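You operate a simulated robot arm through the tools that you are given. There is no shell and no other tool. Be economical: measure what you need, move in short steps, check, and stop when the job is done.

The job below is to be done with a simulated robot arm. You get a single attempt, and the scene is never put back.

Task
Take the star screen on the wooden bench and put it away on the back of the press table. Fetch the all green tray and set it on the lower shelf of the tall wooden table. Fetch the green spool and set it on the shelf under the wooden bench. Take the yellow cloth from the short wooden bench and leave it on the top shelf of the tall rack. Stack the bag of yellow balloons labelled "56" from the short wooden bench on top of the bag of yellow balloons marked "65". Put the white spool on the small orange screen. Do these in any order.

It is judged by the outcome, as a careful person would: the job done as asked, and still so three seconds after it is handed in. It fails if anything else is knocked over, pushed out of place, dropped, spilled or broken. Flat cloth is picked up by pressing the open fingertips on it (5 to 10 N) and closing them slowly along it; thin cloth reads only 2 to 8 mm in the jaws.

Robot
A 6-joint arm with a two-finger gripper on a trunk, on a base that drives. Base frame: it is fixed to the floor where the robot stands at the start and does not move with it; the origin is under the middle of the robot, x ahead of it, y to its left, z up; the surface under the hand at the start is at about z = 0.85. Units: m, degrees, N and s.
With the tool pointing down near the work surface it reaches from about 0.38 to 0.86 m from the robot's upright axis, wherever it stands. Its first joint turns from -166.0 to 166.0 degrees. Places, roughly: all green tray (12x5x4 cm) [0.5, -0.7, 0.4]; back of the press table (80x16 cm) [-2.66, 0.54, 0.78]; bag of yellow balloons [0.75, -1.5, 0.75]; green spool (6x6x5 cm) [0.8, -0.8, 0.9]; lower shelf of the tall wooden table [-4.1, -1.6, 0.4]; shelf under the wooden bench [0.6, -0.3, 0.4]; small orange screen [0.5, 0, 1]; star screen (25x20x3 cm) [0.7, 0.1, 0.9]; top shelf of the tall rack [-1, -3.9, 1.4]; white spool (6x6x5 cm) [-0.8, -1.4, 1.3]; yellow cloth (11x8x3 cm) [0.8, -1.6, 0.9]. Payload 2.45 kg.
Tool frame: the origin (TCP) lies between the finger pads and is the grasp point; the fingertips stand 0.02 m ahead of it; z points along the fingers, y is the line along which they close. Largest opening 0.14 m; the body of the gripper starts 0.168 m behind the TCP.
Orientation is that of the tool frame in the base frame, as [roll, pitch, yaw] about the fixed x, y, z axes, in that order (R = Rz(yaw) Ry(pitch) Rx(roll)). With the fingers straight down and closing along the base's y, the tool's x points along the base's -x, its y along +y and its z along -z.

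Tools
- The arm moves only by the tool move_arm. Its argument "plan" is a list of rows, each a list of 6 numbers: the shift along the tool's x, y, z in m, then the turn, a rotation vector about the tool's x, y, z in degrees. In form: [[x, y, z, wx, wy, wz], ...]. A call has 1 to 12 rows; each row shifts and turns the commanded pose from where the row before left it, along the tool's axes as they then stand. "grip" is the gripper command, from -1 (shut) to 1 (fully open), values between in proportion, set as the call begins (left out, the last holds). A row lasts 0.2 s, in which the tool goes at most 0.05 m and 8.6 degrees; a call with a longer step from one row to the next is refused whole, and so is a gripper value outside its range. Where a pose cannot be reached the arm comes as near as it can. A force on the tool above 40 N (or 10 N above the force at the start of the call, whichever is more), or a blocked arm, ends the call early, and 0.2 s more pass. Each finger travels about 0.045 m/s and halts on what it meets, pressing with about 44 N; the grip force reading is that of the motor and also rises with nothing between the fingers. The clock runs only during rows and for 0.2 s after the last one: add rows that do not move to give the fingers time. The reply holds the time, the measured pose of the TCP, the force on the tool along the base axes, the opening and the grip force, in the units named above and with some noise, with the torque about the TCP (base axes, N m) and any sound that the robot's microphone picked up.
- Cameras (640 x 400 px; columns grow to the right, rows downward): "scene" is now at [0.0741, 0.124, 1.832]; the picture's right is [-0.26, -0.97, 0.00], its down [-0.85, 0.23, -0.47] and it looks along [0.46, -0.12, -0.88] (base axes); focal length 253 px, centre (320, 200). "wrist" rides on the gripper at [0.078, 0.011, -0.209] in the tool frame; the picture's right is [-0.14, 0.99, 0.00], its down [-0.92, -0.13, -0.37] and it looks along [-0.37, -0.05, 0.93] (tool axes); focal length 280 px, centre (320, 200). There is no depth. A picture from a camera that has moved, and an enlarged one, comes with that camera's place and axes in the base frame and with its lens.
- capture(camera): a new picture of that camera. It takes no simulated time.
- raise_lower(by): slides the trunk up (or, below 0, down) by that many m; the arm and the scene camera ride with it, the base frame stays. It gives what a move gives, with no picture.
- steer(legs): drives the robot by 1 to 6 legs, each [ahead, left, turn to the left] in m, m and degrees, along the robot's own axes; the way and the turn of a leg run together, so that a leg with both is an arc; at most 1.5 m and 180 degrees a leg. The arm and the cameras ride along, it lands a little off, and it stops where it bumps. It gives what a move gives.
- head_to(pan, tilt): turns the head with the scene camera to pan (to the left, within 143 degrees either way) and tilt (down, from -29 to 69), counted from straight ahead of the robot. It gives what a move gives.
- enlarge(camera, box): a new picture of the part [left, top, right, bottom] of that camera's present view, enlarged. It takes no simulated time.
- close_job(): hands the job in; it is judged then, once.

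Go step by step. Nothing tells you exact positions but the pictures and the camera data: compare them with the known pose of the tool, close in by small moves and look again before you grip or let go. The budget is 186 turns and 144 pictures, counting those below and the enlarged ones. Unless the task says otherwise, let go and move clear before handing in, and close with one line.

The tools are called as name(argument=value, ...) on one line, values as JSON. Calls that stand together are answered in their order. move_arm: Moves the arm, as the interface text tells. Its arguments: {"type":"object","properties":{"plan":{"type":"array","items":{"type":"array","items":{"type":"number"}}},"grip":{"type":"number"}},"required":["plan"]} The other tools are called the same way: raise_lower (by) slides the trunk up or down; steer (legs) drives the base; head_to (pan, tilt) turns the head that bears the scene camera; capture (camera) takes a picture; enlarge (camera, box) takes an enlarged picture of a part of a camera's view; close_job () hands the job in.

At the start:

```text
t: 0.0
eef_pos: [0.4911, -0.0538, 1.1]
tool_rot: [180.0, 0.0, -180.0]
ft_force: [0.2, -1.0, 0.2]
ft_torque: [0.01, -0.01, -0.03]
finger_gap: 0.1401
grasp_force: 0.0
trunk travel left (down, up): [-0.1, 0.13]
robot x, y, heading: [-0.0012, 0.0004, 0.0]
head pan, tilt: [-14.9, 61.7]
```

scene: 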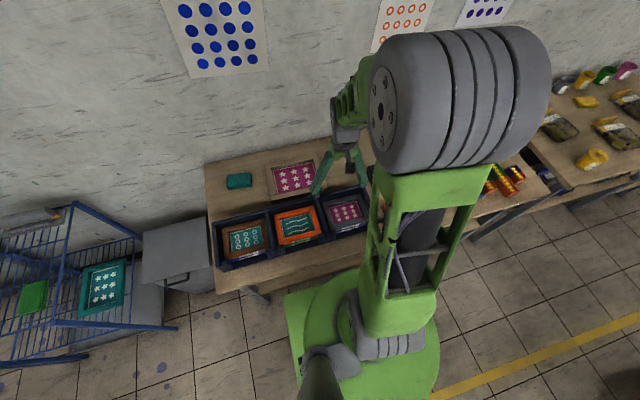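
wrist: 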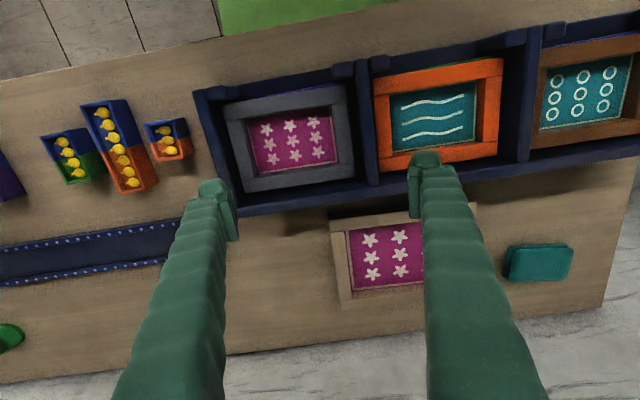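

I see the wooden bench ahead with screens, a star screen at the back, and small trays to the right. First I look around to map the places.

head_to(pan=-50, tilt=35)

capture(camera="scene")

head_to(pan=-120, tilt=25)

capture(camera="scene")

head_to(pan=140, tilt=25)

capture(camera="scene")

```text
t: 1.0
eef_pos: [0.4894, -0.0529, 1.0979]
tool_rot: [180.0, 0.0, -179.9]
ft_force: [0.4, 0.3, 0.4]
ft_torque: [0.01, -0.01, 0.02]
finger_gap: 0.1399
grasp_force: 0.1
trunk travel left (down, up): [-0.1, 0.13]
robot x, y, heading: [0.001, 0.001, -0.1]
head pan, tilt: [-50.0, 35.0]
```

```text
141 pictures are left
camera scene: at [0.0683, 0.0732, 1.8682], right [-0.77, -0.64, 0.0], down [-0.37, 0.44, -0.82], along [0.53, -0.63, -0.57], focal length 253 px, centre (320, 200)
```

scene: 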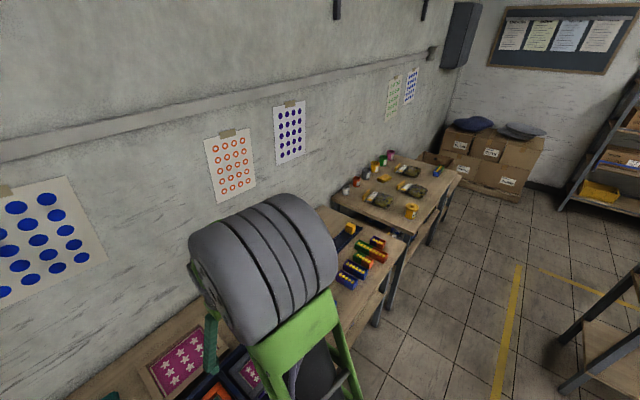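

```text
t: 2.4
eef_pos: [0.4906, -0.0541, 1.098]
tool_rot: [180.0, 0.0, 179.9]
ft_force: [0.5, 0.0, 0.1]
ft_torque: [-0.02, -0.01, -0.06]
finger_gap: 0.14
grasp_force: 0.0
trunk travel left (down, up): [-0.1, 0.13]
robot x, y, heading: [0.0047, -0.0008, 0.0]
head pan, tilt: [-120.0, 25.0]
```

```text
140 pictures are left
camera scene: at [-0.0344, 0.0608, 1.884], right [-0.87, 0.5, 0.0], down [0.21, 0.37, -0.91], along [-0.45, -0.79, -0.42], focal length 253 px, centre (320, 200)
```

scene: 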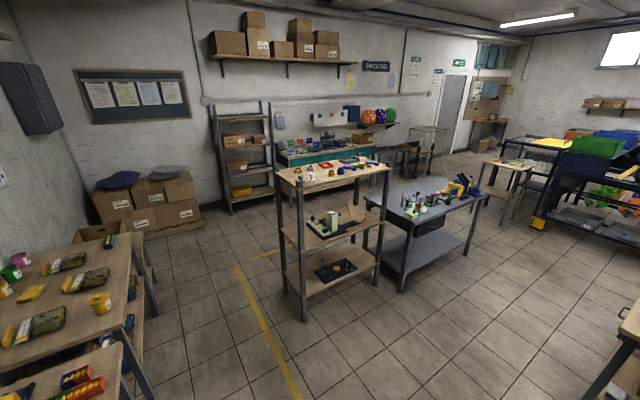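

```text
t: 6.0
eef_pos: [0.4893, -0.0538, 1.0983]
tool_rot: [-180.0, 0.0, -180.0]
ft_force: [0.3, 0.6, -0.1]
ft_torque: [0.01, 0.04, -0.03]
finger_gap: 0.1399
grasp_force: 0.0
trunk travel left (down, up): [-0.1, 0.13]
robot x, y, heading: [-0.0034, -0.0054, 0.2]
head pan, tilt: [140.0, 25.0]
```

```text
139 pictures are left
camera scene: at [-0.059, 0.1998, 1.884], right [0.64, 0.77, 0.0], down [0.32, -0.27, -0.91], along [-0.69, 0.58, -0.42], focal length 253 px, centre (320, 200)
```

scene: 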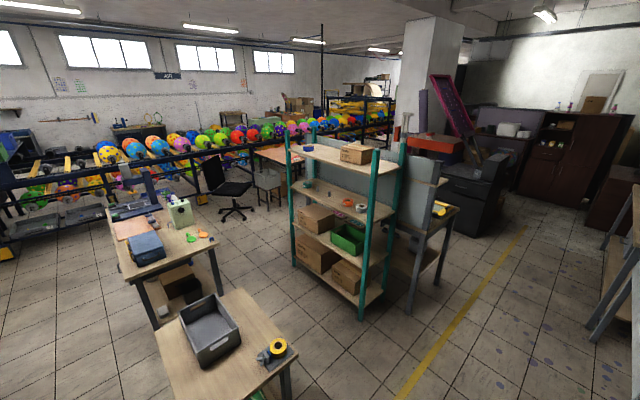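

The star screen lies at about (0.71, 0.07), 20 cm along x and 25 along y. I drive sideways to view the right part of the bench.

steer(legs=[[0, -0.6, 0]])

head_to(pan=25, tilt=50)

capture(camera="scene")

capture(camera="wrist")

head_to(pan=-45, tilt=45)

capture(camera="scene")

```text
t: 11.9
eef_pos: [0.4925, -0.6662, 1.0985]
tool_rot: [-180.0, 0.0, -179.7]
ft_force: [-0.2, 0.1, -0.1]
ft_torque: [0.01, 0.02, -0.03]
finger_gap: 0.1397
grasp_force: 0.0
trunk travel left (down, up): [-0.1, 0.13]
robot x, y, heading: [0.0048, -0.6157, 0.2]
head pan, tilt: [140.0, 25.0]
```

```text
t: 13.9
eef_pos: [0.4919, -0.6657, 1.0979]
tool_rot: [-180.0, 0.0, -179.6]
ft_force: [-0.4, 0.2, -0.6]
ft_torque: [0.03, 0.03, -0.02]
finger_gap: 0.1399
grasp_force: 0.0
trunk travel left (down, up): [-0.1, 0.13]
robot x, y, heading: [0.0028, -0.6152, 0.3]
head pan, tilt: [25.0, 50.0]
```

```text
138 pictures are left
camera scene: at [0.0822, -0.4417, 1.8465], right [0.43, -0.9, 0.0], down [-0.69, -0.33, -0.64], along [0.58, 0.28, -0.77], focal length 253 px, centre (320, 200)
```

scene: 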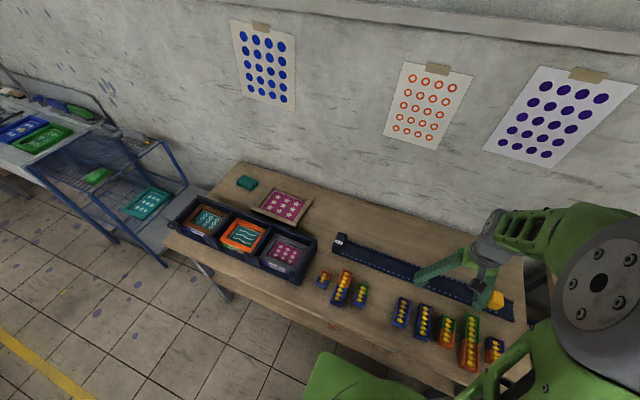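

```text
137 pictures are left
camera wrist: at [0.4143, -0.6558, 1.3069], right [0.13, 0.99, 0.0], down [0.92, -0.12, 0.37], along [0.37, -0.05, -0.93], focal length 280 px, centre (320, 200)
```

wrist: 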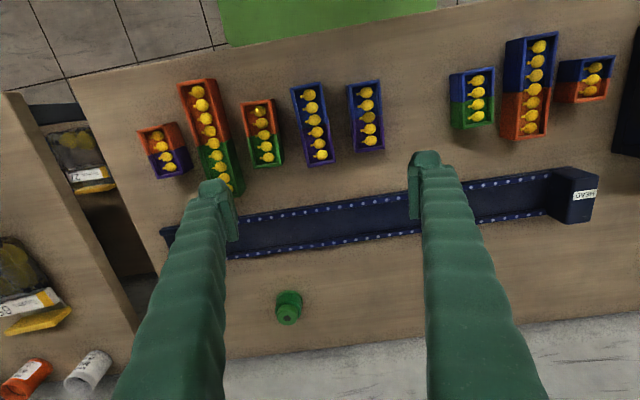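

```text
t: 15.3
eef_pos: [0.4928, -0.6665, 1.0986]
tool_rot: [-179.9, 0.0, -179.7]
ft_force: [-0.4, -0.1, -0.7]
ft_torque: [-0.05, -0.02, 0.01]
finger_gap: 0.1402
grasp_force: 0.1
trunk travel left (down, up): [-0.1, 0.13]
robot x, y, heading: [0.0006, -0.6171, 0.6]
head pan, tilt: [-45.0, 45.0]
```

```text
136 pictures are left
camera scene: at [0.0706, -0.5318, 1.8534], right [-0.7, -0.71, 0.0], down [-0.5, 0.5, -0.71], along [0.5, -0.5, -0.71], focal length 253 px, centre (320, 200)
```

scene: 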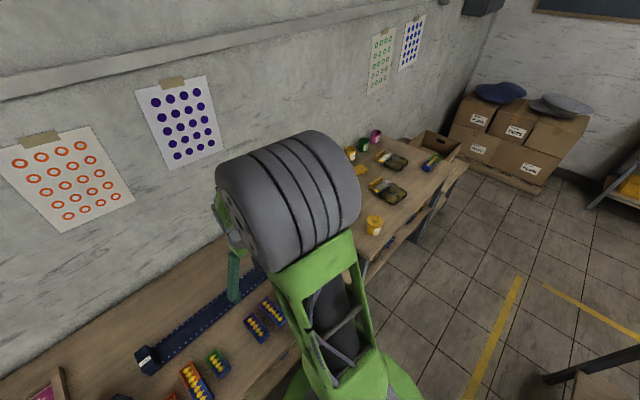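

The trays on the bench top are all two-coloured, so the all green one must be on the shelf below. The green spool is near (0.80, -0.77); I move above it.

move_arm(plan=[[-0.045, -0.014, 0.01, 0, 0, 0], [-0.045, -0.015, 0.01, 0, 0, 0], [-0.045, -0.015, 0.01, 0, 0, 0], [-0.045, -0.015, 0.01, 0, 0, 0], [-0.045, -0.015, 0.01, 0, 0, 0], [-0.045, -0.015, 0.02, 0, 0, 0], [-0.04, -0.015, 0.02, 0, 0, 0], [0, 0, 0, 0, 0, 0]], grip=1)

capture(camera="wrist")

```text
refused: row 6 steps farther than a row can; nothing moved
```

```text
135 pictures are left
camera wrist: at [0.4143, -0.6558, 1.3069], right [0.13, 0.99, 0.0], down [0.92, -0.12, 0.37], along [0.37, -0.05, -0.93], focal length 280 px, centre (320, 200)
```

wrist: 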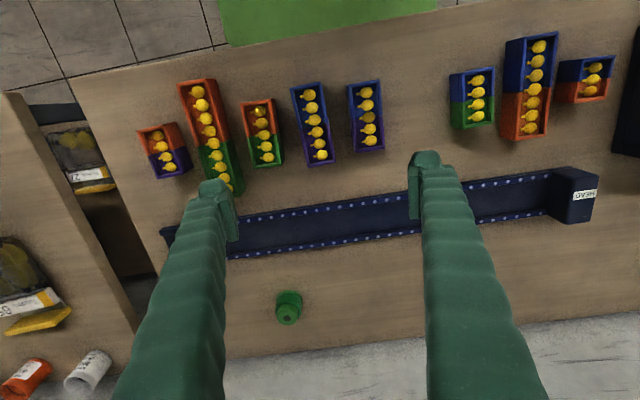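

Row size is total 0.05 m; I redo it with shorter rows.

move_arm(plan=[[-0.043, -0.015, 0.01, 0, 0, 0], [-0.043, -0.015, 0.01, 0, 0, 0], [-0.043, -0.015, 0.01, 0, 0, 0], [-0.043, -0.015, 0.01, 0, 0, 0], [-0.043, -0.015, 0.015, 0, 0, 0], [-0.043, -0.015, 0.015, 0, 0, 0], [-0.043, -0.015, 0.015, 0, 0, 0], [0, 0, 0, 0, 0, 0]], grip=1)

capture(camera="wrist")

```text
t: 17.1
eef_pos: [0.7926, -0.7721, 1.0112]
tool_rot: [-180.0, -0.1, -179.7]
ft_force: [0.5, 0.6, -0.4]
ft_torque: [-0.02, -0.02, 0.0]
finger_gap: 0.1398
grasp_force: 0.0
trunk travel left (down, up): [-0.1, 0.13]
robot x, y, heading: [0.0024, -0.6137, 0.6]
head pan, tilt: [-45.0, 45.0]
```

```text
134 pictures are left
camera wrist: at [0.7134, -0.7628, 1.2196], right [0.13, 0.99, 0.0], down [0.92, -0.12, 0.37], along [0.37, -0.05, -0.93], focal length 280 px, centre (320, 200)
```

wrist: 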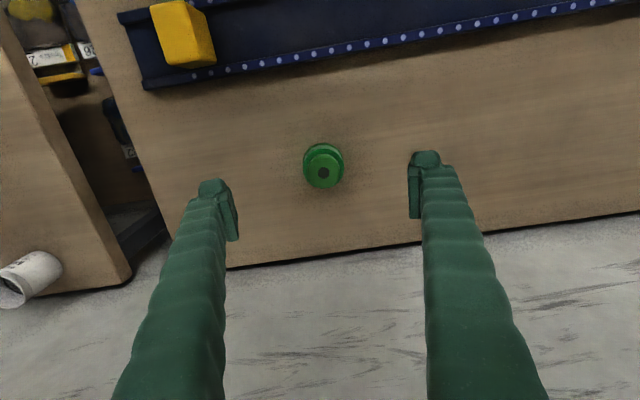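

The spool sits nearly under the hand at (0.805, -0.771). I lower and grip it.

move_arm(plan=[[-0.012, 0, 0.04, 0, 0, 0], [0, 0, 0.045, 0, 0, 0], [0, 0, 0.045, 0, 0, 0], [0, 0, 0, 0, 0, 0]])

move_arm(plan=[[0, 0, 0, 0, 0, 0], [0, 0, 0, 0, 0, 0], [0, 0, 0, 0, 0, 0], [0, 0, 0, 0, 0, 0], [0, 0, 0, 0, 0, 0], [0, 0, 0, 0, 0, 0]], grip=-1)

move_arm(plan=[[0, 0, -0.03, 0, 0, 0], [0, 0, -0.045, 0, 0, 0], [0, 0, -0.045, 0, 0, 0], [0, 0, -0.045, 0, 0, 0], [0, 0, -0.045, 0, 0, 0]])

capture(camera="wrist")

```text
t: 18.1
eef_pos: [0.807, -0.7689, 0.8818]
tool_rot: [180.0, 0.0, -179.6]
ft_force: [1.0, -0.2, 0.1]
ft_torque: [0.0, 0.04, 0.01]
finger_gap: 0.1401
grasp_force: 0.0
trunk travel left (down, up): [-0.1, 0.13]
robot x, y, heading: [0.0039, -0.6179, 0.4]
head pan, tilt: [-45.0, 45.0]
```

```text
t: 19.5
eef_pos: [0.8075, -0.7694, 0.8823]
tool_rot: [180.0, 0.1, -179.5]
ft_force: [0.5, 0.1, 0.0]
ft_torque: [0.01, -0.04, 0.03]
finger_gap: 0.0364
grasp_force: 16.7
trunk travel left (down, up): [-0.1, 0.13]
robot x, y, heading: [-0.0003, -0.6159, 0.3]
head pan, tilt: [-45.0, 45.0]
```

```text
t: 20.7
eef_pos: [0.8066, -0.7697, 1.0989]
tool_rot: [180.0, 0.0, -179.6]
ft_force: [-0.7, 0.3, -0.9]
ft_torque: [0.01, -0.02, 0.0]
finger_gap: 0.0355
grasp_force: 44.5
trunk travel left (down, up): [-0.1, 0.13]
robot x, y, heading: [-0.003, -0.6156, 0.6]
head pan, tilt: [-45.0, 45.0]
```

```text
133 pictures are left
camera wrist: at [0.7274, -0.7587, 1.3073], right [0.13, 0.99, 0.0], down [0.92, -0.12, 0.37], along [0.37, -0.05, -0.93], focal length 280 px, centre (320, 200)
```

wrist: 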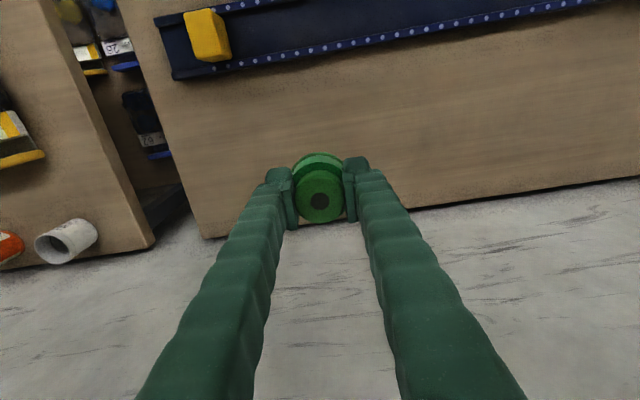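

The green spool is held firmly. I retract, back away from the bench and look at the shelf beneath it.

move_arm(plan=[[0.045, 0, 0, 0, 0, 0], [0.045, 0.01, 0, 0, 0, 0], [0.045, 0.015, 0, 0, 0, 0], [0.045, 0.015, 0, 0, 0, 0], [0.045, 0.015, 0, 0, 0, 0], [0.045, 0.015, 0, 0, 0, 0], [0.045, 0.015, 0, 0, 0, 0]])

steer(legs=[[-0.65, 0, 0]])

head_to(pan=20, tilt=45)

capture(camera="scene")

head_to(pan=-30, tilt=45)

capture(camera="scene")

```text
t: 22.3
eef_pos: [0.4892, -0.6877, 1.094]
tool_rot: [179.9, 0.1, -179.7]
ft_force: [0.3, 0.2, -0.6]
ft_torque: [-0.01, -0.01, -0.05]
finger_gap: 0.0355
grasp_force: 44.3
trunk travel left (down, up): [-0.1, 0.13]
robot x, y, heading: [0.0035, -0.6164, 0.5]
head pan, tilt: [-45.0, 45.0]
```

```text
t: 26.0
eef_pos: [-0.1915, -0.6933, 1.0929]
tool_rot: [180.0, 0.0, 179.4]
ft_force: [-1.3, 0.3, 0.4]
ft_torque: [0.02, -0.06, -0.02]
finger_gap: 0.0355
grasp_force: 44.0
trunk travel left (down, up): [-0.1, 0.13]
robot x, y, heading: [-0.6761, -0.6162, -0.5]
head pan, tilt: [-45.0, 45.0]
```

```text
t: 27.4
eef_pos: [-0.1891, -0.6937, 1.0912]
tool_rot: [180.0, 0.0, 179.4]
ft_force: [0.4, -0.8, -0.4]
ft_torque: [0.01, -0.03, 0.01]
finger_gap: 0.0356
grasp_force: 44.5
trunk travel left (down, up): [-0.1, 0.13]
robot x, y, heading: [-0.677, -0.6137, -0.8]
head pan, tilt: [20.0, 45.0]
```

```text
132 pictures are left
camera scene: at [-0.588, -0.4463, 1.8534], right [0.33, -0.94, 0.0], down [-0.67, -0.23, -0.71], along [0.67, 0.23, -0.71], focal length 253 px, centre (320, 200)
```

scene: 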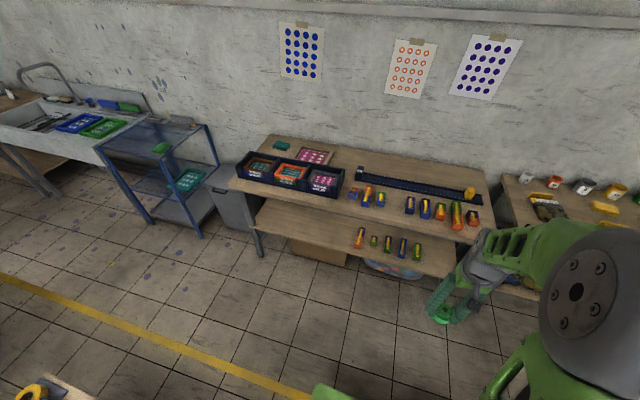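

```text
t: 28.6
eef_pos: [-0.1892, -0.6941, 1.0933]
tool_rot: [179.9, -0.1, 179.4]
ft_force: [-0.1, -0.6, -0.4]
ft_torque: [-0.01, 0.05, 0.01]
finger_gap: 0.0358
grasp_force: 43.9
trunk travel left (down, up): [-0.1, 0.13]
robot x, y, heading: [-0.6776, -0.6158, -0.6]
head pan, tilt: [-30.0, 45.0]
```

```text
131 pictures are left
camera scene: at [-0.5947, -0.5146, 1.8534], right [-0.51, -0.86, 0.0], down [-0.61, 0.36, -0.71], along [0.61, -0.36, -0.71], focal length 253 px, centre (320, 200)
```

scene: 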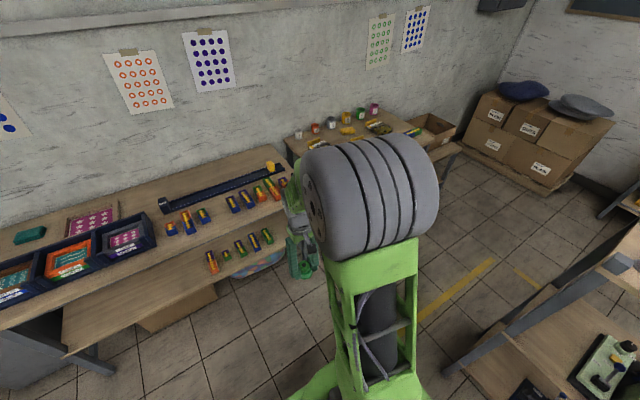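

The lower shelf extends out with five trays on it. I enlarge to find the all green one.

enlarge(camera="scene", box=[40, 200, 300, 363])

enlarge(camera="scene", box=[190, 215, 290, 278])

```text
2.45 times, centred on (170, 282) of scene
camera zoom: at [-0.5947, -0.5146, 1.8534], right [-0.51, -0.86, 0.0], down [-0.61, 0.36, -0.71], along [0.61, -0.36, -0.71], focal length 620 px, centre (688, 0)
```

zoom: 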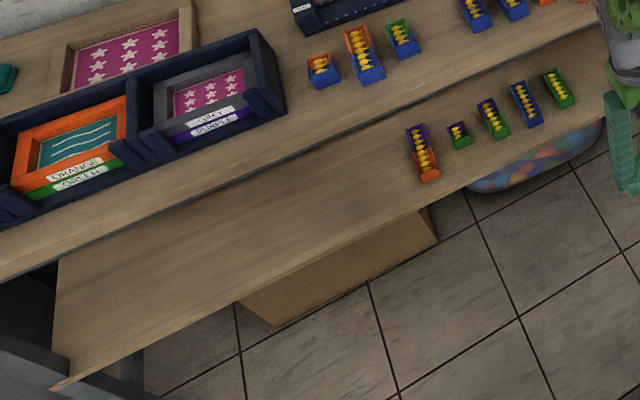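

```text
6.35 times, centred on (240, 246) of scene
camera zoom: at [-0.5947, -0.5146, 1.8534], right [-0.51, -0.86, 0.0], down [-0.61, 0.36, -0.71], along [0.61, -0.36, -0.71], focal length 1605 px, centre (828, -95)
```

zoom: 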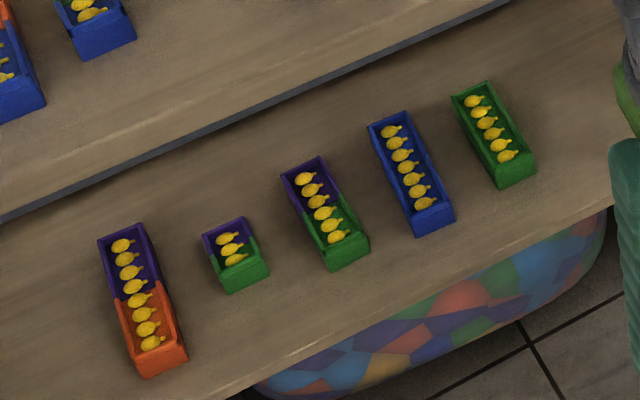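

The all green tray is at about (0.52, -0.745, 0.42), lying along x and under the bench top by some 20 cm, so shelf work needs a tilted tool. I return to the bench, set the spool down and regrip it with the tool tilted 45° forward so it can be placed upright on the shelf.

steer(legs=[[0.66, 0, 0.6]])

move_arm(plan=[[-0.048, 0, 0, 0, 0, 0], [-0.048, 0, 0, 0, 0, 0], [-0.048, 0, 0, 0, 0, 0], [-0.048, 0, 0, 0, 0, 0], [-0.048, 0, 0, 0, 0, 0], [-0.04, 0, 0, 0, 0, 0], [0, 0, 0, 0, 0, 0]])

capture(camera="wrist")

```text
t: 32.3
eef_pos: [0.4837, -0.6886, 1.093]
tool_rot: [-179.9, 0.0, -179.7]
ft_force: [0.6, 0.5, -1.0]
ft_torque: [0.01, 0.0, 0.02]
finger_gap: 0.0354
grasp_force: 43.8
trunk travel left (down, up): [-0.1, 0.13]
robot x, y, heading: [-0.0055, -0.6174, 0.0]
head pan, tilt: [-30.0, 45.0]
```

```text
t: 33.9
eef_pos: [0.764, -0.688, 1.0945]
tool_rot: [-179.9, 0.0, -179.8]
ft_force: [-0.6, 0.4, 0.2]
ft_torque: [0.0, 0.05, 0.02]
finger_gap: 0.0356
grasp_force: 44.2
trunk travel left (down, up): [-0.1, 0.13]
robot x, y, heading: [-0.0047, -0.6147, 0.4]
head pan, tilt: [-30.0, 45.0]
```

```text
128 pictures are left
camera wrist: at [0.6856, -0.6773, 1.303], right [0.13, 0.99, 0.0], down [0.92, -0.12, 0.37], along [0.36, -0.05, -0.93], focal length 280 px, centre (320, 200)
```

wrist: 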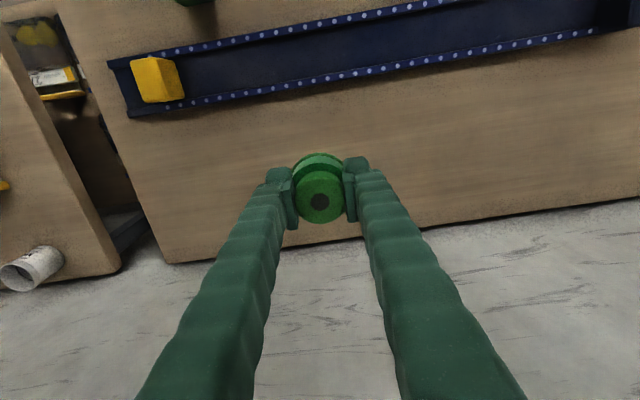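

The spot below is clear bench. I lower, release, lift, then tilt.

move_arm(plan=[[0, 0, 0.05, 0, 0, 0], [0, 0, 0.05, 0, 0, 0], [0, 0, 0.05, 0, 0, 0], [0, 0, 0.04, 0, 0, 0], [0, 0, 0.012, 0, 0, 0], [0, 0, 0.01, 0, 0, 0], [0, 0, 0, 0, 0, 0]])

move_arm(plan=[[0, 0, 0, 0, 0, 0], [0, 0, 0, 0, 0, 0], [0, 0, 0, 0, 0, 0], [0, 0, 0, 0, 0, 0], [0, 0, 0, 0, 0, 0], [0, 0, -0.03, 0, 0, 0], [0, 0, -0.05, 0, 0, 0], [0, 0, -0.05, 0, 0, 0], [0.04, 0, 0, 0, 0, 0]], grip=0.4)

move_arm(plan=[[0, 0, 0, 0, -7.5, 0], [0, 0, 0, 0, -7.5, 0], [0, 0, 0, 0, -7.5, 0], [0, 0, 0, 0, -7.5, 0], [0, 0, 0, 0, -7.5, 0], [0, 0, 0, 0, -7.5, 0], [0, 0, 0, 0, 0, 0]])

capture(camera="wrist")

```text
t: 35.5
eef_pos: [0.7621, -0.6865, 0.8822]
tool_rot: [180.0, 0.1, -179.7]
ft_force: [-0.7, 1.0, 11.9]
ft_torque: [0.06, 0.13, -0.05]
finger_gap: 0.0353
grasp_force: 44.2
trunk travel left (down, up): [-0.1, 0.13]
robot x, y, heading: [-0.0067, -0.6144, 0.5]
head pan, tilt: [-30.0, 45.0]
```

```text
t: 37.5
eef_pos: [0.7198, -0.6888, 1.0113]
tool_rot: [179.9, 0.0, -179.7]
ft_force: [0.1, -0.3, 0.2]
ft_torque: [-0.01, -0.04, -0.04]
finger_gap: 0.0978
grasp_force: 0.1
trunk travel left (down, up): [-0.1, 0.13]
robot x, y, heading: [-0.0053, -0.6169, 0.5]
head pan, tilt: [-30.0, 45.0]
```

```text
t: 39.1
eef_pos: [0.7249, -0.6829, 1.0119]
tool_rot: [180.0, 45.0, -179.9]
ft_force: [0.5, 0.3, -0.1]
ft_torque: [-0.01, -0.01, -0.04]
finger_gap: 0.0979
grasp_force: 0.0
out of reach, approached as far as the arm can: row 4, 5
trunk travel left (down, up): [-0.1, 0.13]
robot x, y, heading: [-0.0047, -0.6132, 0.2]
head pan, tilt: [-30.0, 45.0]
```

```text
127 pictures are left
camera wrist: at [0.5214, -0.6731, 1.1039], right [0.09, 0.99, 0.1], down [0.39, -0.13, 0.91], along [0.92, -0.05, -0.4], focal length 280 px, centre (320, 200)
```

wrist: 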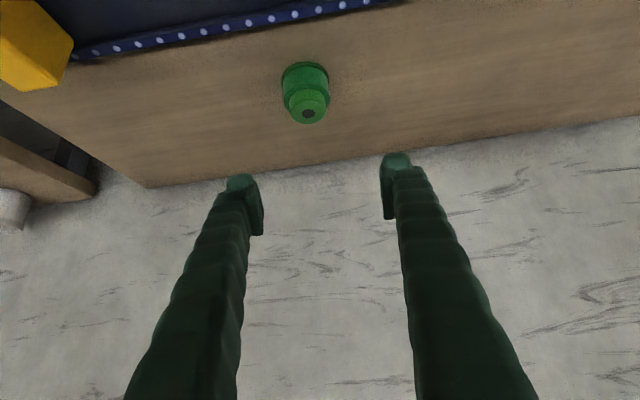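

Spool is released upright and the tool is tilted 45°. I approach the spool along the tool axis and grip it again.

move_arm(plan=[[0.033, -0.003, 0, 0, 0, 0], [0.033, 0, 0, 0, 0, 0], [0, 0, 0.04, 0, 0, 0], [0, 0, 0.04, 0, 0, 0], [0, 0, 0.035, 0, 0, 0], [0, 0, 0, 0, 0, 0]])

capture(camera="wrist")

```text
t: 40.5
eef_pos: [0.7585, -0.684, 0.8812]
tool_rot: [-179.9, 45.0, -179.7]
ft_force: [0.4, -0.7, 0.1]
ft_torque: [0.01, 0.0, 0.0]
finger_gap: 0.0979
grasp_force: 0.0
trunk travel left (down, up): [-0.1, 0.13]
robot x, y, heading: [-0.0081, -0.6193, 0.5]
head pan, tilt: [-30.0, 45.0]
```

```text
126 pictures are left
camera wrist: at [0.5562, -0.6734, 0.9737], right [0.09, 0.99, 0.1], down [0.39, -0.13, 0.91], along [0.92, -0.05, -0.4], focal length 280 px, centre (320, 200)
```

wrist: 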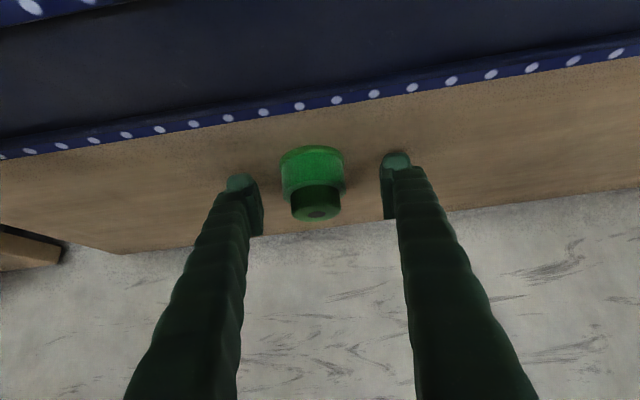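

move_arm(plan=[[0, 0, 0, 0, 0, 0], [0, 0, 0, 0, 0, 0], [0, 0, 0, 0, 0, 0], [0, 0, 0, 0, 0, 0], [0, 0, 0, 0, 0, 0]], grip=-1)

move_arm(plan=[[-0.03, 0, -0.03, 0, 0, 0], [-0.035, 0, -0.035, 0, 0, 0], [-0.035, 0, -0.035, 0, 0, 0], [0.03, 0, -0.035, 0, 0, 0], [0.035, 0, -0.035, 0, 0, 0], [0.035, 0, -0.035, 0, 0, 0], [0.035, 0, -0.035, 0, 0, 0], [0.035, 0, -0.035, 0, 0, 0], [0.035, 0, -0.035, 0, 0, 0]])

capture(camera="wrist")

```text
t: 41.7
eef_pos: [0.7577, -0.6843, 0.8826]
tool_rot: [180.0, 45.0, -179.8]
ft_force: [0.2, 0.6, 0.3]
ft_torque: [-0.01, 0.0, 0.02]
finger_gap: 0.0364
grasp_force: 34.4
trunk travel left (down, up): [-0.1, 0.13]
robot x, y, heading: [-0.0062, -0.6178, 0.4]
head pan, tilt: [-30.0, 45.0]
```

```text
t: 43.7
eef_pos: [0.5768, -0.7172, 1.0226]
tool_rot: [179.8, 44.9, -179.8]
ft_force: [-0.2, -0.4, -0.2]
ft_torque: [0.03, -0.02, 0.04]
finger_gap: 0.0358
grasp_force: 43.8
out of reach, approached as far as the arm can: row 7, 8, 9
trunk travel left (down, up): [-0.1, 0.13]
robot x, y, heading: [-0.0025, -0.6155, 0.2]
head pan, tilt: [-30.0, 45.0]
```

```text
125 pictures are left
camera wrist: at [0.3744, -0.7078, 1.1151], right [0.09, 0.99, 0.1], down [0.39, -0.13, 0.91], along [0.91, -0.04, -0.4], focal length 280 px, centre (320, 200)
```

wrist: 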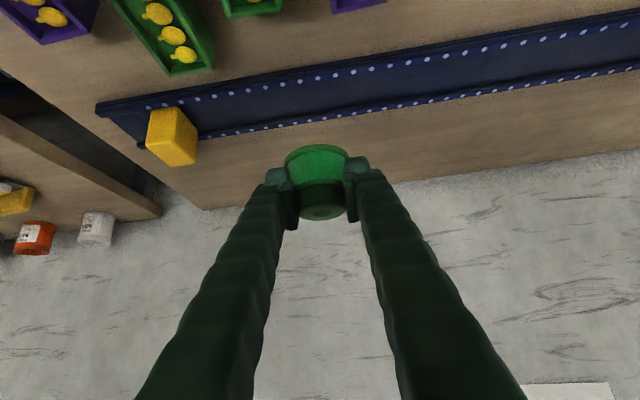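

Spool is now held tilted by its upper part. I back off, shift toward the free shelf part near y = -0.33, and lower the trunk.

steer(legs=[[-0.7, 0, 0], [0, 0.38, 0]])

raise_lower(by=-0.1)

move_arm(plan=[[0.03, 0, 0.04, 0, 0, 0], [0.03, 0, 0.04, 0, 0, 0], [0.03, 0, 0.04, 0, 0, 0], [0.035, 0, 0.035, 0, 0, 0], [0.035, 0, 0.035, 0, 0, 0], [0.035, 0, 0.035, 0, 0, 0], [0.035, 0, 0.035, 0, 0, 0], [0.035, 0, 0.035, 0, 0, 0], [0, 0, 0, 0, 0, 0]])

head_to(pan=15, tilt=50)

capture(camera="scene")

capture(camera="wrist")

```text
t: 51.0
eef_pos: [-0.0989, -0.348, 1.0236]
tool_rot: [179.8, 44.7, 178.7]
ft_force: [0.0, 0.3, -0.1]
ft_torque: [0.01, 0.0, -0.05]
finger_gap: 0.0364
grasp_force: 43.9
trunk travel left (down, up): [-0.1, 0.13]
robot x, y, heading: [-0.6781, -0.2304, -1.2]
head pan, tilt: [-30.0, 45.0]
```

```text
t: 52.3
eef_pos: [-0.0987, -0.3486, 0.9227]
tool_rot: [179.9, 44.9, 178.6]
ft_force: [0.1, 0.2, 0.0]
ft_torque: [0.01, 0.04, -0.03]
finger_gap: 0.0363
grasp_force: 44.4
trunk travel left (down, up): [0.0, 0.23]
robot x, y, heading: [-0.6777, -0.2301, -1.3]
head pan, tilt: [-30.0, 45.0]
```

```text
t: 54.3
eef_pos: [-0.0822, -0.3494, 0.5207]
tool_rot: [179.9, 44.8, 178.6]
ft_force: [0.4, 0.3, -0.3]
ft_torque: [0.0, -0.02, -0.02]
finger_gap: 0.0363
grasp_force: 43.5
trunk travel left (down, up): [0.0, 0.23]
robot x, y, heading: [-0.6769, -0.2292, -1.7]
head pan, tilt: [-30.0, 45.0]
```

```text
t: 55.4
eef_pos: [-0.0813, -0.3488, 0.5208]
tool_rot: [180.0, 44.8, 178.6]
ft_force: [0.7, 0.6, -0.1]
ft_torque: [0.0, 0.01, -0.03]
finger_gap: 0.0364
grasp_force: 43.7
trunk travel left (down, up): [0.0, 0.23]
robot x, y, heading: [-0.6771, -0.2304, -1.6]
head pan, tilt: [15.0, 50.0]
```

```text
124 pictures are left
camera scene: at [-0.5888, -0.0721, 1.7465], right [0.23, -0.97, 0.0], down [-0.74, -0.18, -0.64], along [0.62, 0.15, -0.77], focal length 253 px, centre (320, 200)
```

scene: 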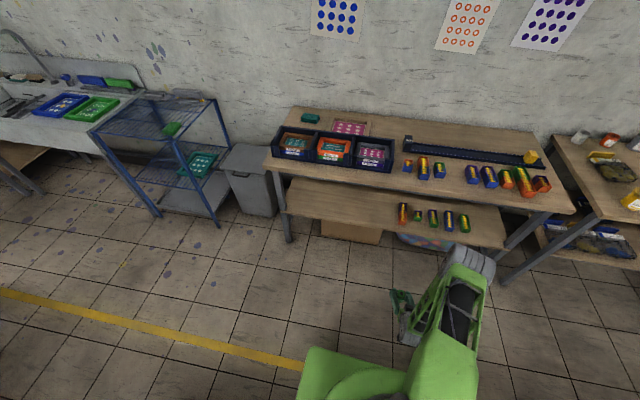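

```text
123 pictures are left
camera wrist: at [-0.2839, -0.333, 0.6146], right [0.12, 0.99, 0.1], down [0.39, -0.14, 0.91], along [0.91, -0.07, -0.4], focal length 280 px, centre (320, 200)
```

wrist: 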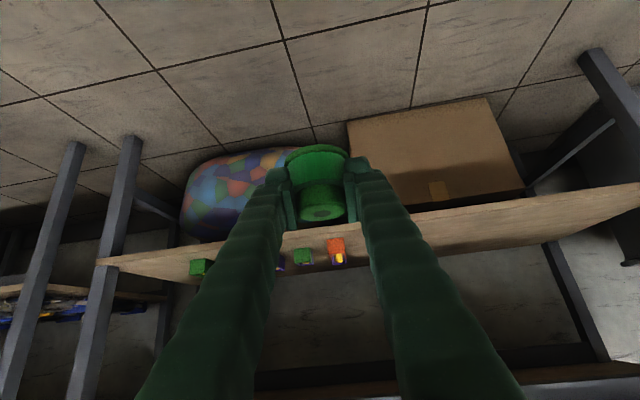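

The leftmost tray is at y ≈ -0.36, so I'll place the spool around y = -0.15. I extend the arm for more clearance, shift left, straighten and drive forward partly, then look.

move_arm(plan=[[-0.035, 0, 0.035, 0, 0, 0], [-0.035, 0, 0.035, 0, 0, 0], [-0.035, 0, 0.035, 0, 0, 0], [-0.035, 0, 0.035, 0, 0, 0], [0, 0, 0, 0, 0, 0]])

steer(legs=[[0, 0.22, 1.6], [0.2, 0, 0]])

capture(camera="scene")

capture(camera="wrist")

```text
t: 56.6
eef_pos: [0.1176, -0.3531, 0.5231]
tool_rot: [179.9, 44.9, 178.7]
ft_force: [0.7, 0.3, -0.6]
ft_torque: [0.02, -0.01, -0.01]
finger_gap: 0.0363
grasp_force: 44.2
trunk travel left (down, up): [0.0, 0.23]
robot x, y, heading: [-0.6807, -0.2308, -1.5]
head pan, tilt: [15.0, 50.0]
```

```text
t: 58.7
eef_pos: [0.1234, -0.1624, 0.5224]
tool_rot: [179.9, 44.7, -179.8]
ft_force: [0.4, -0.4, -0.7]
ft_torque: [0.01, 0.04, -0.01]
finger_gap: 0.0365
grasp_force: 44.6
trunk travel left (down, up): [0.0, 0.23]
robot x, y, heading: [-0.6729, -0.0618, -0.2]
head pan, tilt: [15.0, 50.0]
stopped in leg 1: the robot was blocked; the commanded pose is now the measured one
```

```text
122 pictures are left
camera scene: at [-0.5889, 0.1001, 1.7465], right [0.26, -0.97, 0.0], down [-0.74, -0.2, -0.64], along [0.62, 0.16, -0.77], focal length 253 px, centre (320, 200)
```

scene: 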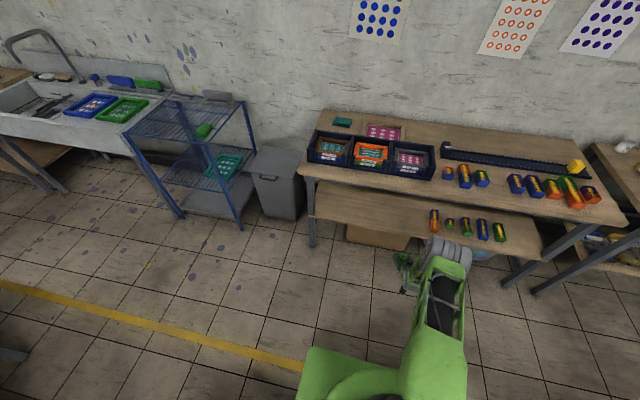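

```text
121 pictures are left
camera wrist: at [-0.079, -0.1524, 0.6165], right [0.1, 0.99, 0.1], down [0.39, -0.13, 0.91], along [0.91, -0.05, -0.4], focal length 280 px, centre (320, 200)
```

wrist: 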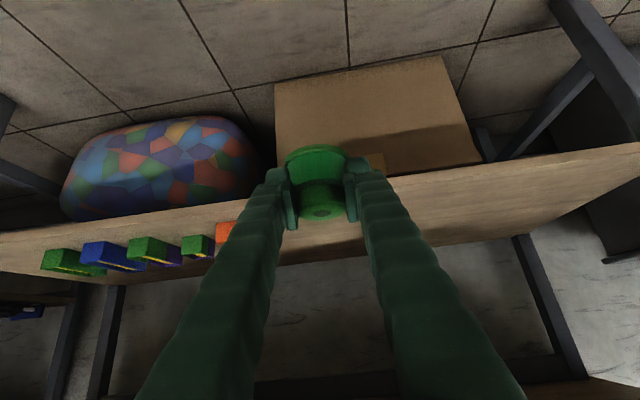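

Sideways travel got blocked (probably a table behind left), but the hand is already at y = -0.16, a free area of shelf. I drive forward and check.

steer(legs=[[0.3, 0, 0]])

capture(camera="scene")

capture(camera="wrist")

```text
t: 60.8
eef_pos: [0.4299, -0.162, 0.5245]
tool_rot: [179.9, 44.8, -179.9]
ft_force: [-1.5, 0.1, -0.5]
ft_torque: [-0.03, 0.04, -0.02]
finger_gap: 0.0364
grasp_force: 43.3
trunk travel left (down, up): [0.0, 0.23]
robot x, y, heading: [-0.3696, -0.0598, 0.1]
head pan, tilt: [15.0, 50.0]
```

```text
120 pictures are left
camera scene: at [-0.284, 0.0992, 1.7465], right [0.26, -0.97, 0.0], down [-0.74, -0.2, -0.64], along [0.62, 0.17, -0.77], focal length 253 px, centre (320, 200)
```

scene: 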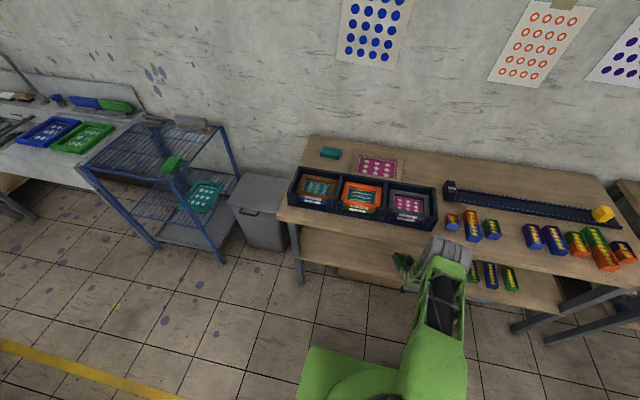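

```text
119 pictures are left
camera wrist: at [0.2263, -0.1521, 0.6165], right [0.09, 0.99, 0.1], down [0.39, -0.13, 0.91], along [0.91, -0.05, -0.4], focal length 280 px, centre (320, 200)
```

wrist: 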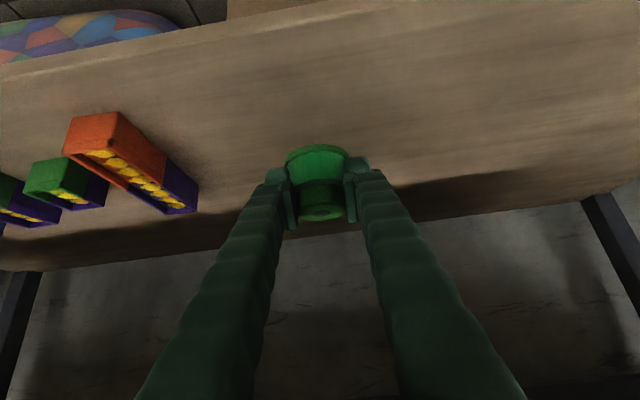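

Over free shelf now. I lower the spool to touch.

move_arm(plan=[[-0.02, 0, 0.02, 0, 0, 0], [-0.01, 0, 0.03, 0, 0, 0], [0.02, 0, 0.02, 0, 0, 0], [0.02, 0, 0.02, 0, 0, 0], [0.004, 0, 0.004, 0, 0, 0], [0.0, 0, 0.0, 0, 0, 0]])

move_arm(plan=[[0.004, 0, 0.004, 0, 0, 0], [0.003, 0, 0.003, 0, 0, 0], [0.003, 0, 0.003, 0, 0, 0], [0, 0, 0.0, 0, 0, 0]])

capture(camera="wrist")

```text
t: 62.2
eef_pos: [0.4875, -0.1635, 0.4517]
tool_rot: [179.9, 45.1, -180.0]
ft_force: [1.6, 0.5, 15.1]
ft_torque: [0.01, 0.0, 0.02]
finger_gap: 0.0363
grasp_force: 43.6
trunk travel left (down, up): [0.0, 0.23]
robot x, y, heading: [-0.3703, -0.0621, -0.3]
head pan, tilt: [15.0, 50.0]
```

```text
t: 62.7
eef_pos: [0.4935, -0.1644, 0.4495]
tool_rot: [179.9, 45.7, -179.7]
ft_force: [3.2, -0.7, 8.2]
ft_torque: [0.03, -0.22, 0.02]
finger_gap: 0.0356
grasp_force: 44.2
trunk travel left (down, up): [0.0, 0.23]
robot x, y, heading: [-0.3686, -0.0618, -0.1]
head pan, tilt: [15.0, 50.0]
stopped in row 2: the force on the tool passed its limit at 53 N (the readings are from after the stop); the commanded pose is now the measured one
```

```text
118 pictures are left
camera wrist: at [0.2884, -0.1532, 0.5392], right [0.09, 0.99, 0.1], down [0.38, -0.13, 0.92], along [0.92, -0.05, -0.39], focal length 280 px, centre (320, 200)
```

wrist: 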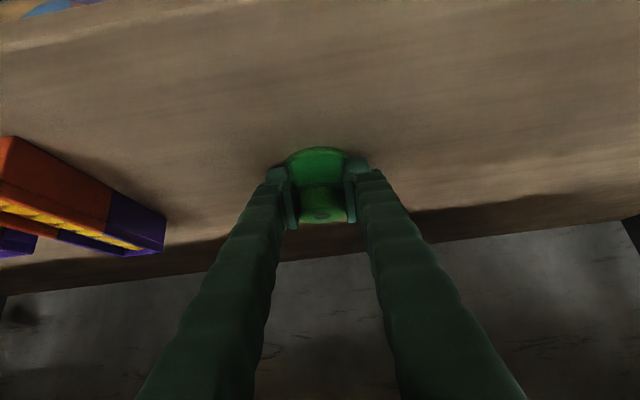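

The spool rests on the shelf (surface ≈ 0.418). I release and back out along the tool axis.

move_arm(plan=[[0, 0, 0, 0, 0, 0], [0, 0, 0, 0, 0, 0], [0, 0, 0, 0, 0, 0], [0, 0, 0, 0, 0, 0], [0, 0, 0, 0, 0, 0]], grip=0.2)

move_arm(plan=[[0, 0, -0.03, 0, 0, 0], [0, 0, -0.04, 0, 0, 0], [0, 0, -0.04, 0, 0, 0], [0, 0, 0, 0, 0, 0]])

capture(camera="wrist")

```text
t: 63.9
eef_pos: [0.4894, -0.1638, 0.4474]
tool_rot: [179.9, 45.3, -179.9]
ft_force: [-0.7, -0.5, 0.4]
ft_torque: [-0.02, 0.01, -0.04]
finger_gap: 0.084
grasp_force: 0.1
trunk travel left (down, up): [0.0, 0.23]
robot x, y, heading: [-0.3715, -0.0608, 0.1]
head pan, tilt: [15.0, 50.0]
```

```text
t: 64.9
eef_pos: [0.4109, -0.1622, 0.525]
tool_rot: [179.9, 45.3, -179.9]
ft_force: [-0.1, -0.7, -0.6]
ft_torque: [0.03, -0.03, 0.0]
finger_gap: 0.0839
grasp_force: 0.0
trunk travel left (down, up): [0.0, 0.23]
robot x, y, heading: [-0.3703, -0.06, 0.1]
head pan, tilt: [15.0, 50.0]
```

```text
117 pictures are left
camera wrist: at [0.2074, -0.1518, 0.6159], right [0.09, 0.99, 0.1], down [0.39, -0.13, 0.91], along [0.92, -0.05, -0.39], focal length 280 px, centre (320, 200)
```

wrist: 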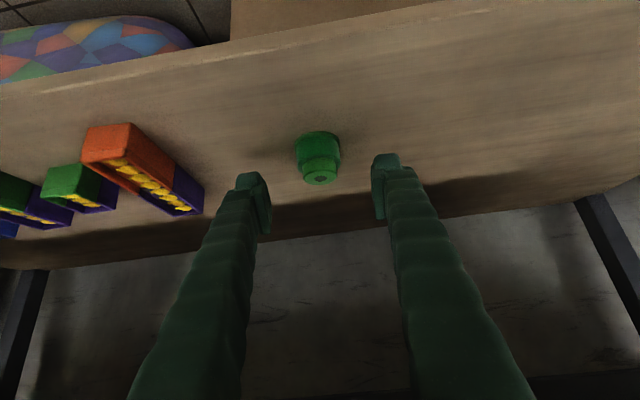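

The green spool stands on the shelf. Next the all green tray: back out and shift right to y ≈ -0.745.

steer(legs=[[-0.22, 0, 0], [0, -0.585, 0]])

capture(camera="wrist")

capture(camera="scene")

```text
t: 71.7
eef_pos: [0.1871, -0.7417, 0.5243]
tool_rot: [179.9, 45.3, 179.7]
ft_force: [0.4, 1.5, 0.5]
ft_torque: [-0.01, 0.0, -0.03]
finger_gap: 0.0841
grasp_force: 0.1
trunk travel left (down, up): [0.0, 0.23]
robot x, y, heading: [-0.5955, -0.6375, -0.3]
head pan, tilt: [15.0, 50.0]
```

```text
116 pictures are left
camera wrist: at [-0.0174, -0.7311, 0.6156], right [0.1, 0.99, 0.1], down [0.39, -0.13, 0.91], along [0.92, -0.05, -0.39], focal length 280 px, centre (320, 200)
```

wrist: 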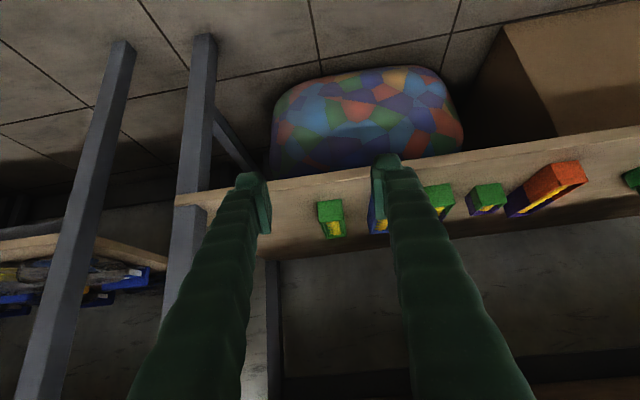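

```text
115 pictures are left
camera scene: at [-0.5078, -0.4767, 1.7465], right [0.25, -0.97, 0.0], down [-0.74, -0.19, -0.64], along [0.62, 0.16, -0.77], focal length 253 px, centre (320, 200)
```

scene: 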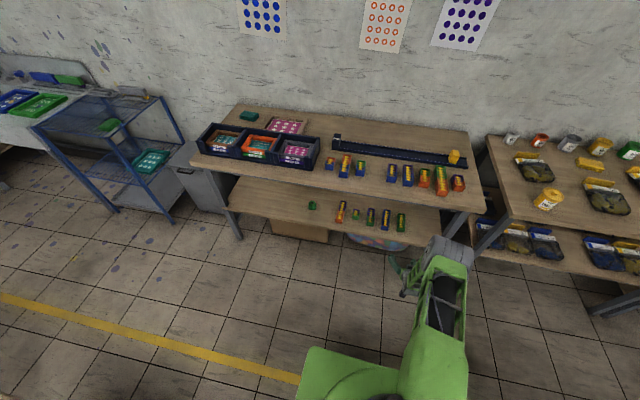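

The tray's centre is about (0.525, -0.738). I drive in, narrow the fingers, and look.

move_arm(plan=[[0, 0, 0, 0, 0, 0], [0, 0, 0, 0, 0, 0]], grip=0.08)

steer(legs=[[0.24, 0, 0.3]])

capture(camera="wrist")

```text
t: 72.3
eef_pos: [0.1865, -0.7417, 0.5261]
tool_rot: [180.0, 45.3, 179.7]
ft_force: [0.6, -0.6, -0.4]
ft_torque: [0.04, 0.04, 0.0]
finger_gap: 0.0757
grasp_force: 0.0
trunk travel left (down, up): [0.0, 0.23]
robot x, y, heading: [-0.5951, -0.6379, -0.4]
head pan, tilt: [15.0, 50.0]
```

```text
t: 74.1
eef_pos: [0.4232, -0.7409, 0.5236]
tool_rot: [179.9, 45.3, 180.0]
ft_force: [0.1, -0.4, 0.1]
ft_torque: [0.02, 0.0, 0.04]
finger_gap: 0.0755
grasp_force: 0.1
trunk travel left (down, up): [0.0, 0.23]
robot x, y, heading: [-0.3558, -0.6409, -0.2]
head pan, tilt: [15.0, 50.0]
```

```text
114 pictures are left
camera wrist: at [0.2201, -0.7302, 0.6155], right [0.1, 0.99, 0.1], down [0.39, -0.13, 0.91], along [0.92, -0.05, -0.39], focal length 280 px, centre (320, 200)
```

wrist: 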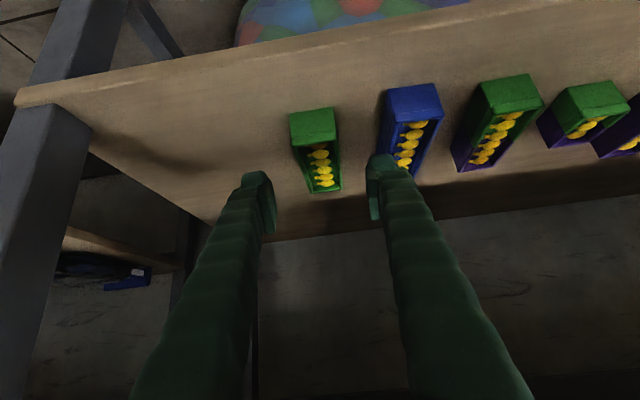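

The tray is centred between the fingers (x 0.45–0.57, y -0.74). I advance along the tool axis and grip.

move_arm(plan=[[-0.007, 0.0, 0.04, 0, 0, 0], [0, 0, 0.04, 0, 0, 0], [0, 0, 0.034, 0, 0, 0], [0, 0, 0, 0, 0, 0]])

move_arm(plan=[[0, 0, 0, 0, 0, 0], [0, 0, 0, 0, 0, 0], [0, 0, 0, 0, 0, 0], [0, 0, 0, 0, 0, 0]], grip=-1)

capture(camera="wrist")

```text
t: 75.1
eef_pos: [0.5128, -0.7409, 0.4466]
tool_rot: [-180.0, 45.4, 180.0]
ft_force: [0.8, -0.1, 0.4]
ft_torque: [0.02, 0.02, 0.0]
finger_gap: 0.0755
grasp_force: 0.0
trunk travel left (down, up): [0.0, 0.23]
robot x, y, heading: [-0.3613, -0.6338, -0.4]
head pan, tilt: [15.0, 50.0]
```

```text
t: 76.1
eef_pos: [0.5134, -0.7404, 0.4472]
tool_rot: [179.9, 45.2, -180.0]
ft_force: [0.2, 0.2, 0.8]
ft_torque: [-0.01, -0.06, 0.01]
finger_gap: 0.0444
grasp_force: 43.5
trunk travel left (down, up): [0.0, 0.23]
robot x, y, heading: [-0.3564, -0.6381, -0.1]
head pan, tilt: [15.0, 50.0]
```

```text
113 pictures are left
camera wrist: at [0.3096, -0.73, 0.538], right [0.1, 0.99, 0.1], down [0.39, -0.13, 0.91], along [0.92, -0.05, -0.39], focal length 280 px, centre (320, 200)
```

wrist: 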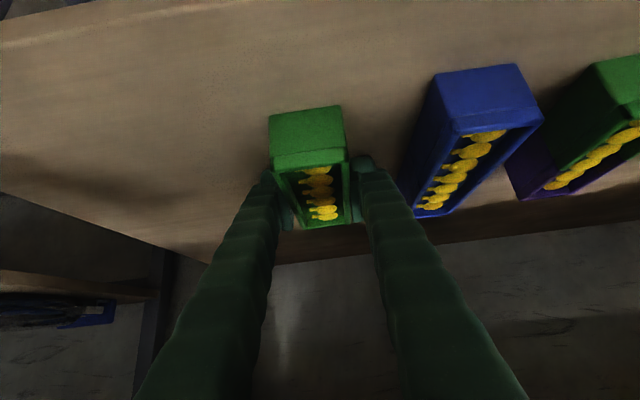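

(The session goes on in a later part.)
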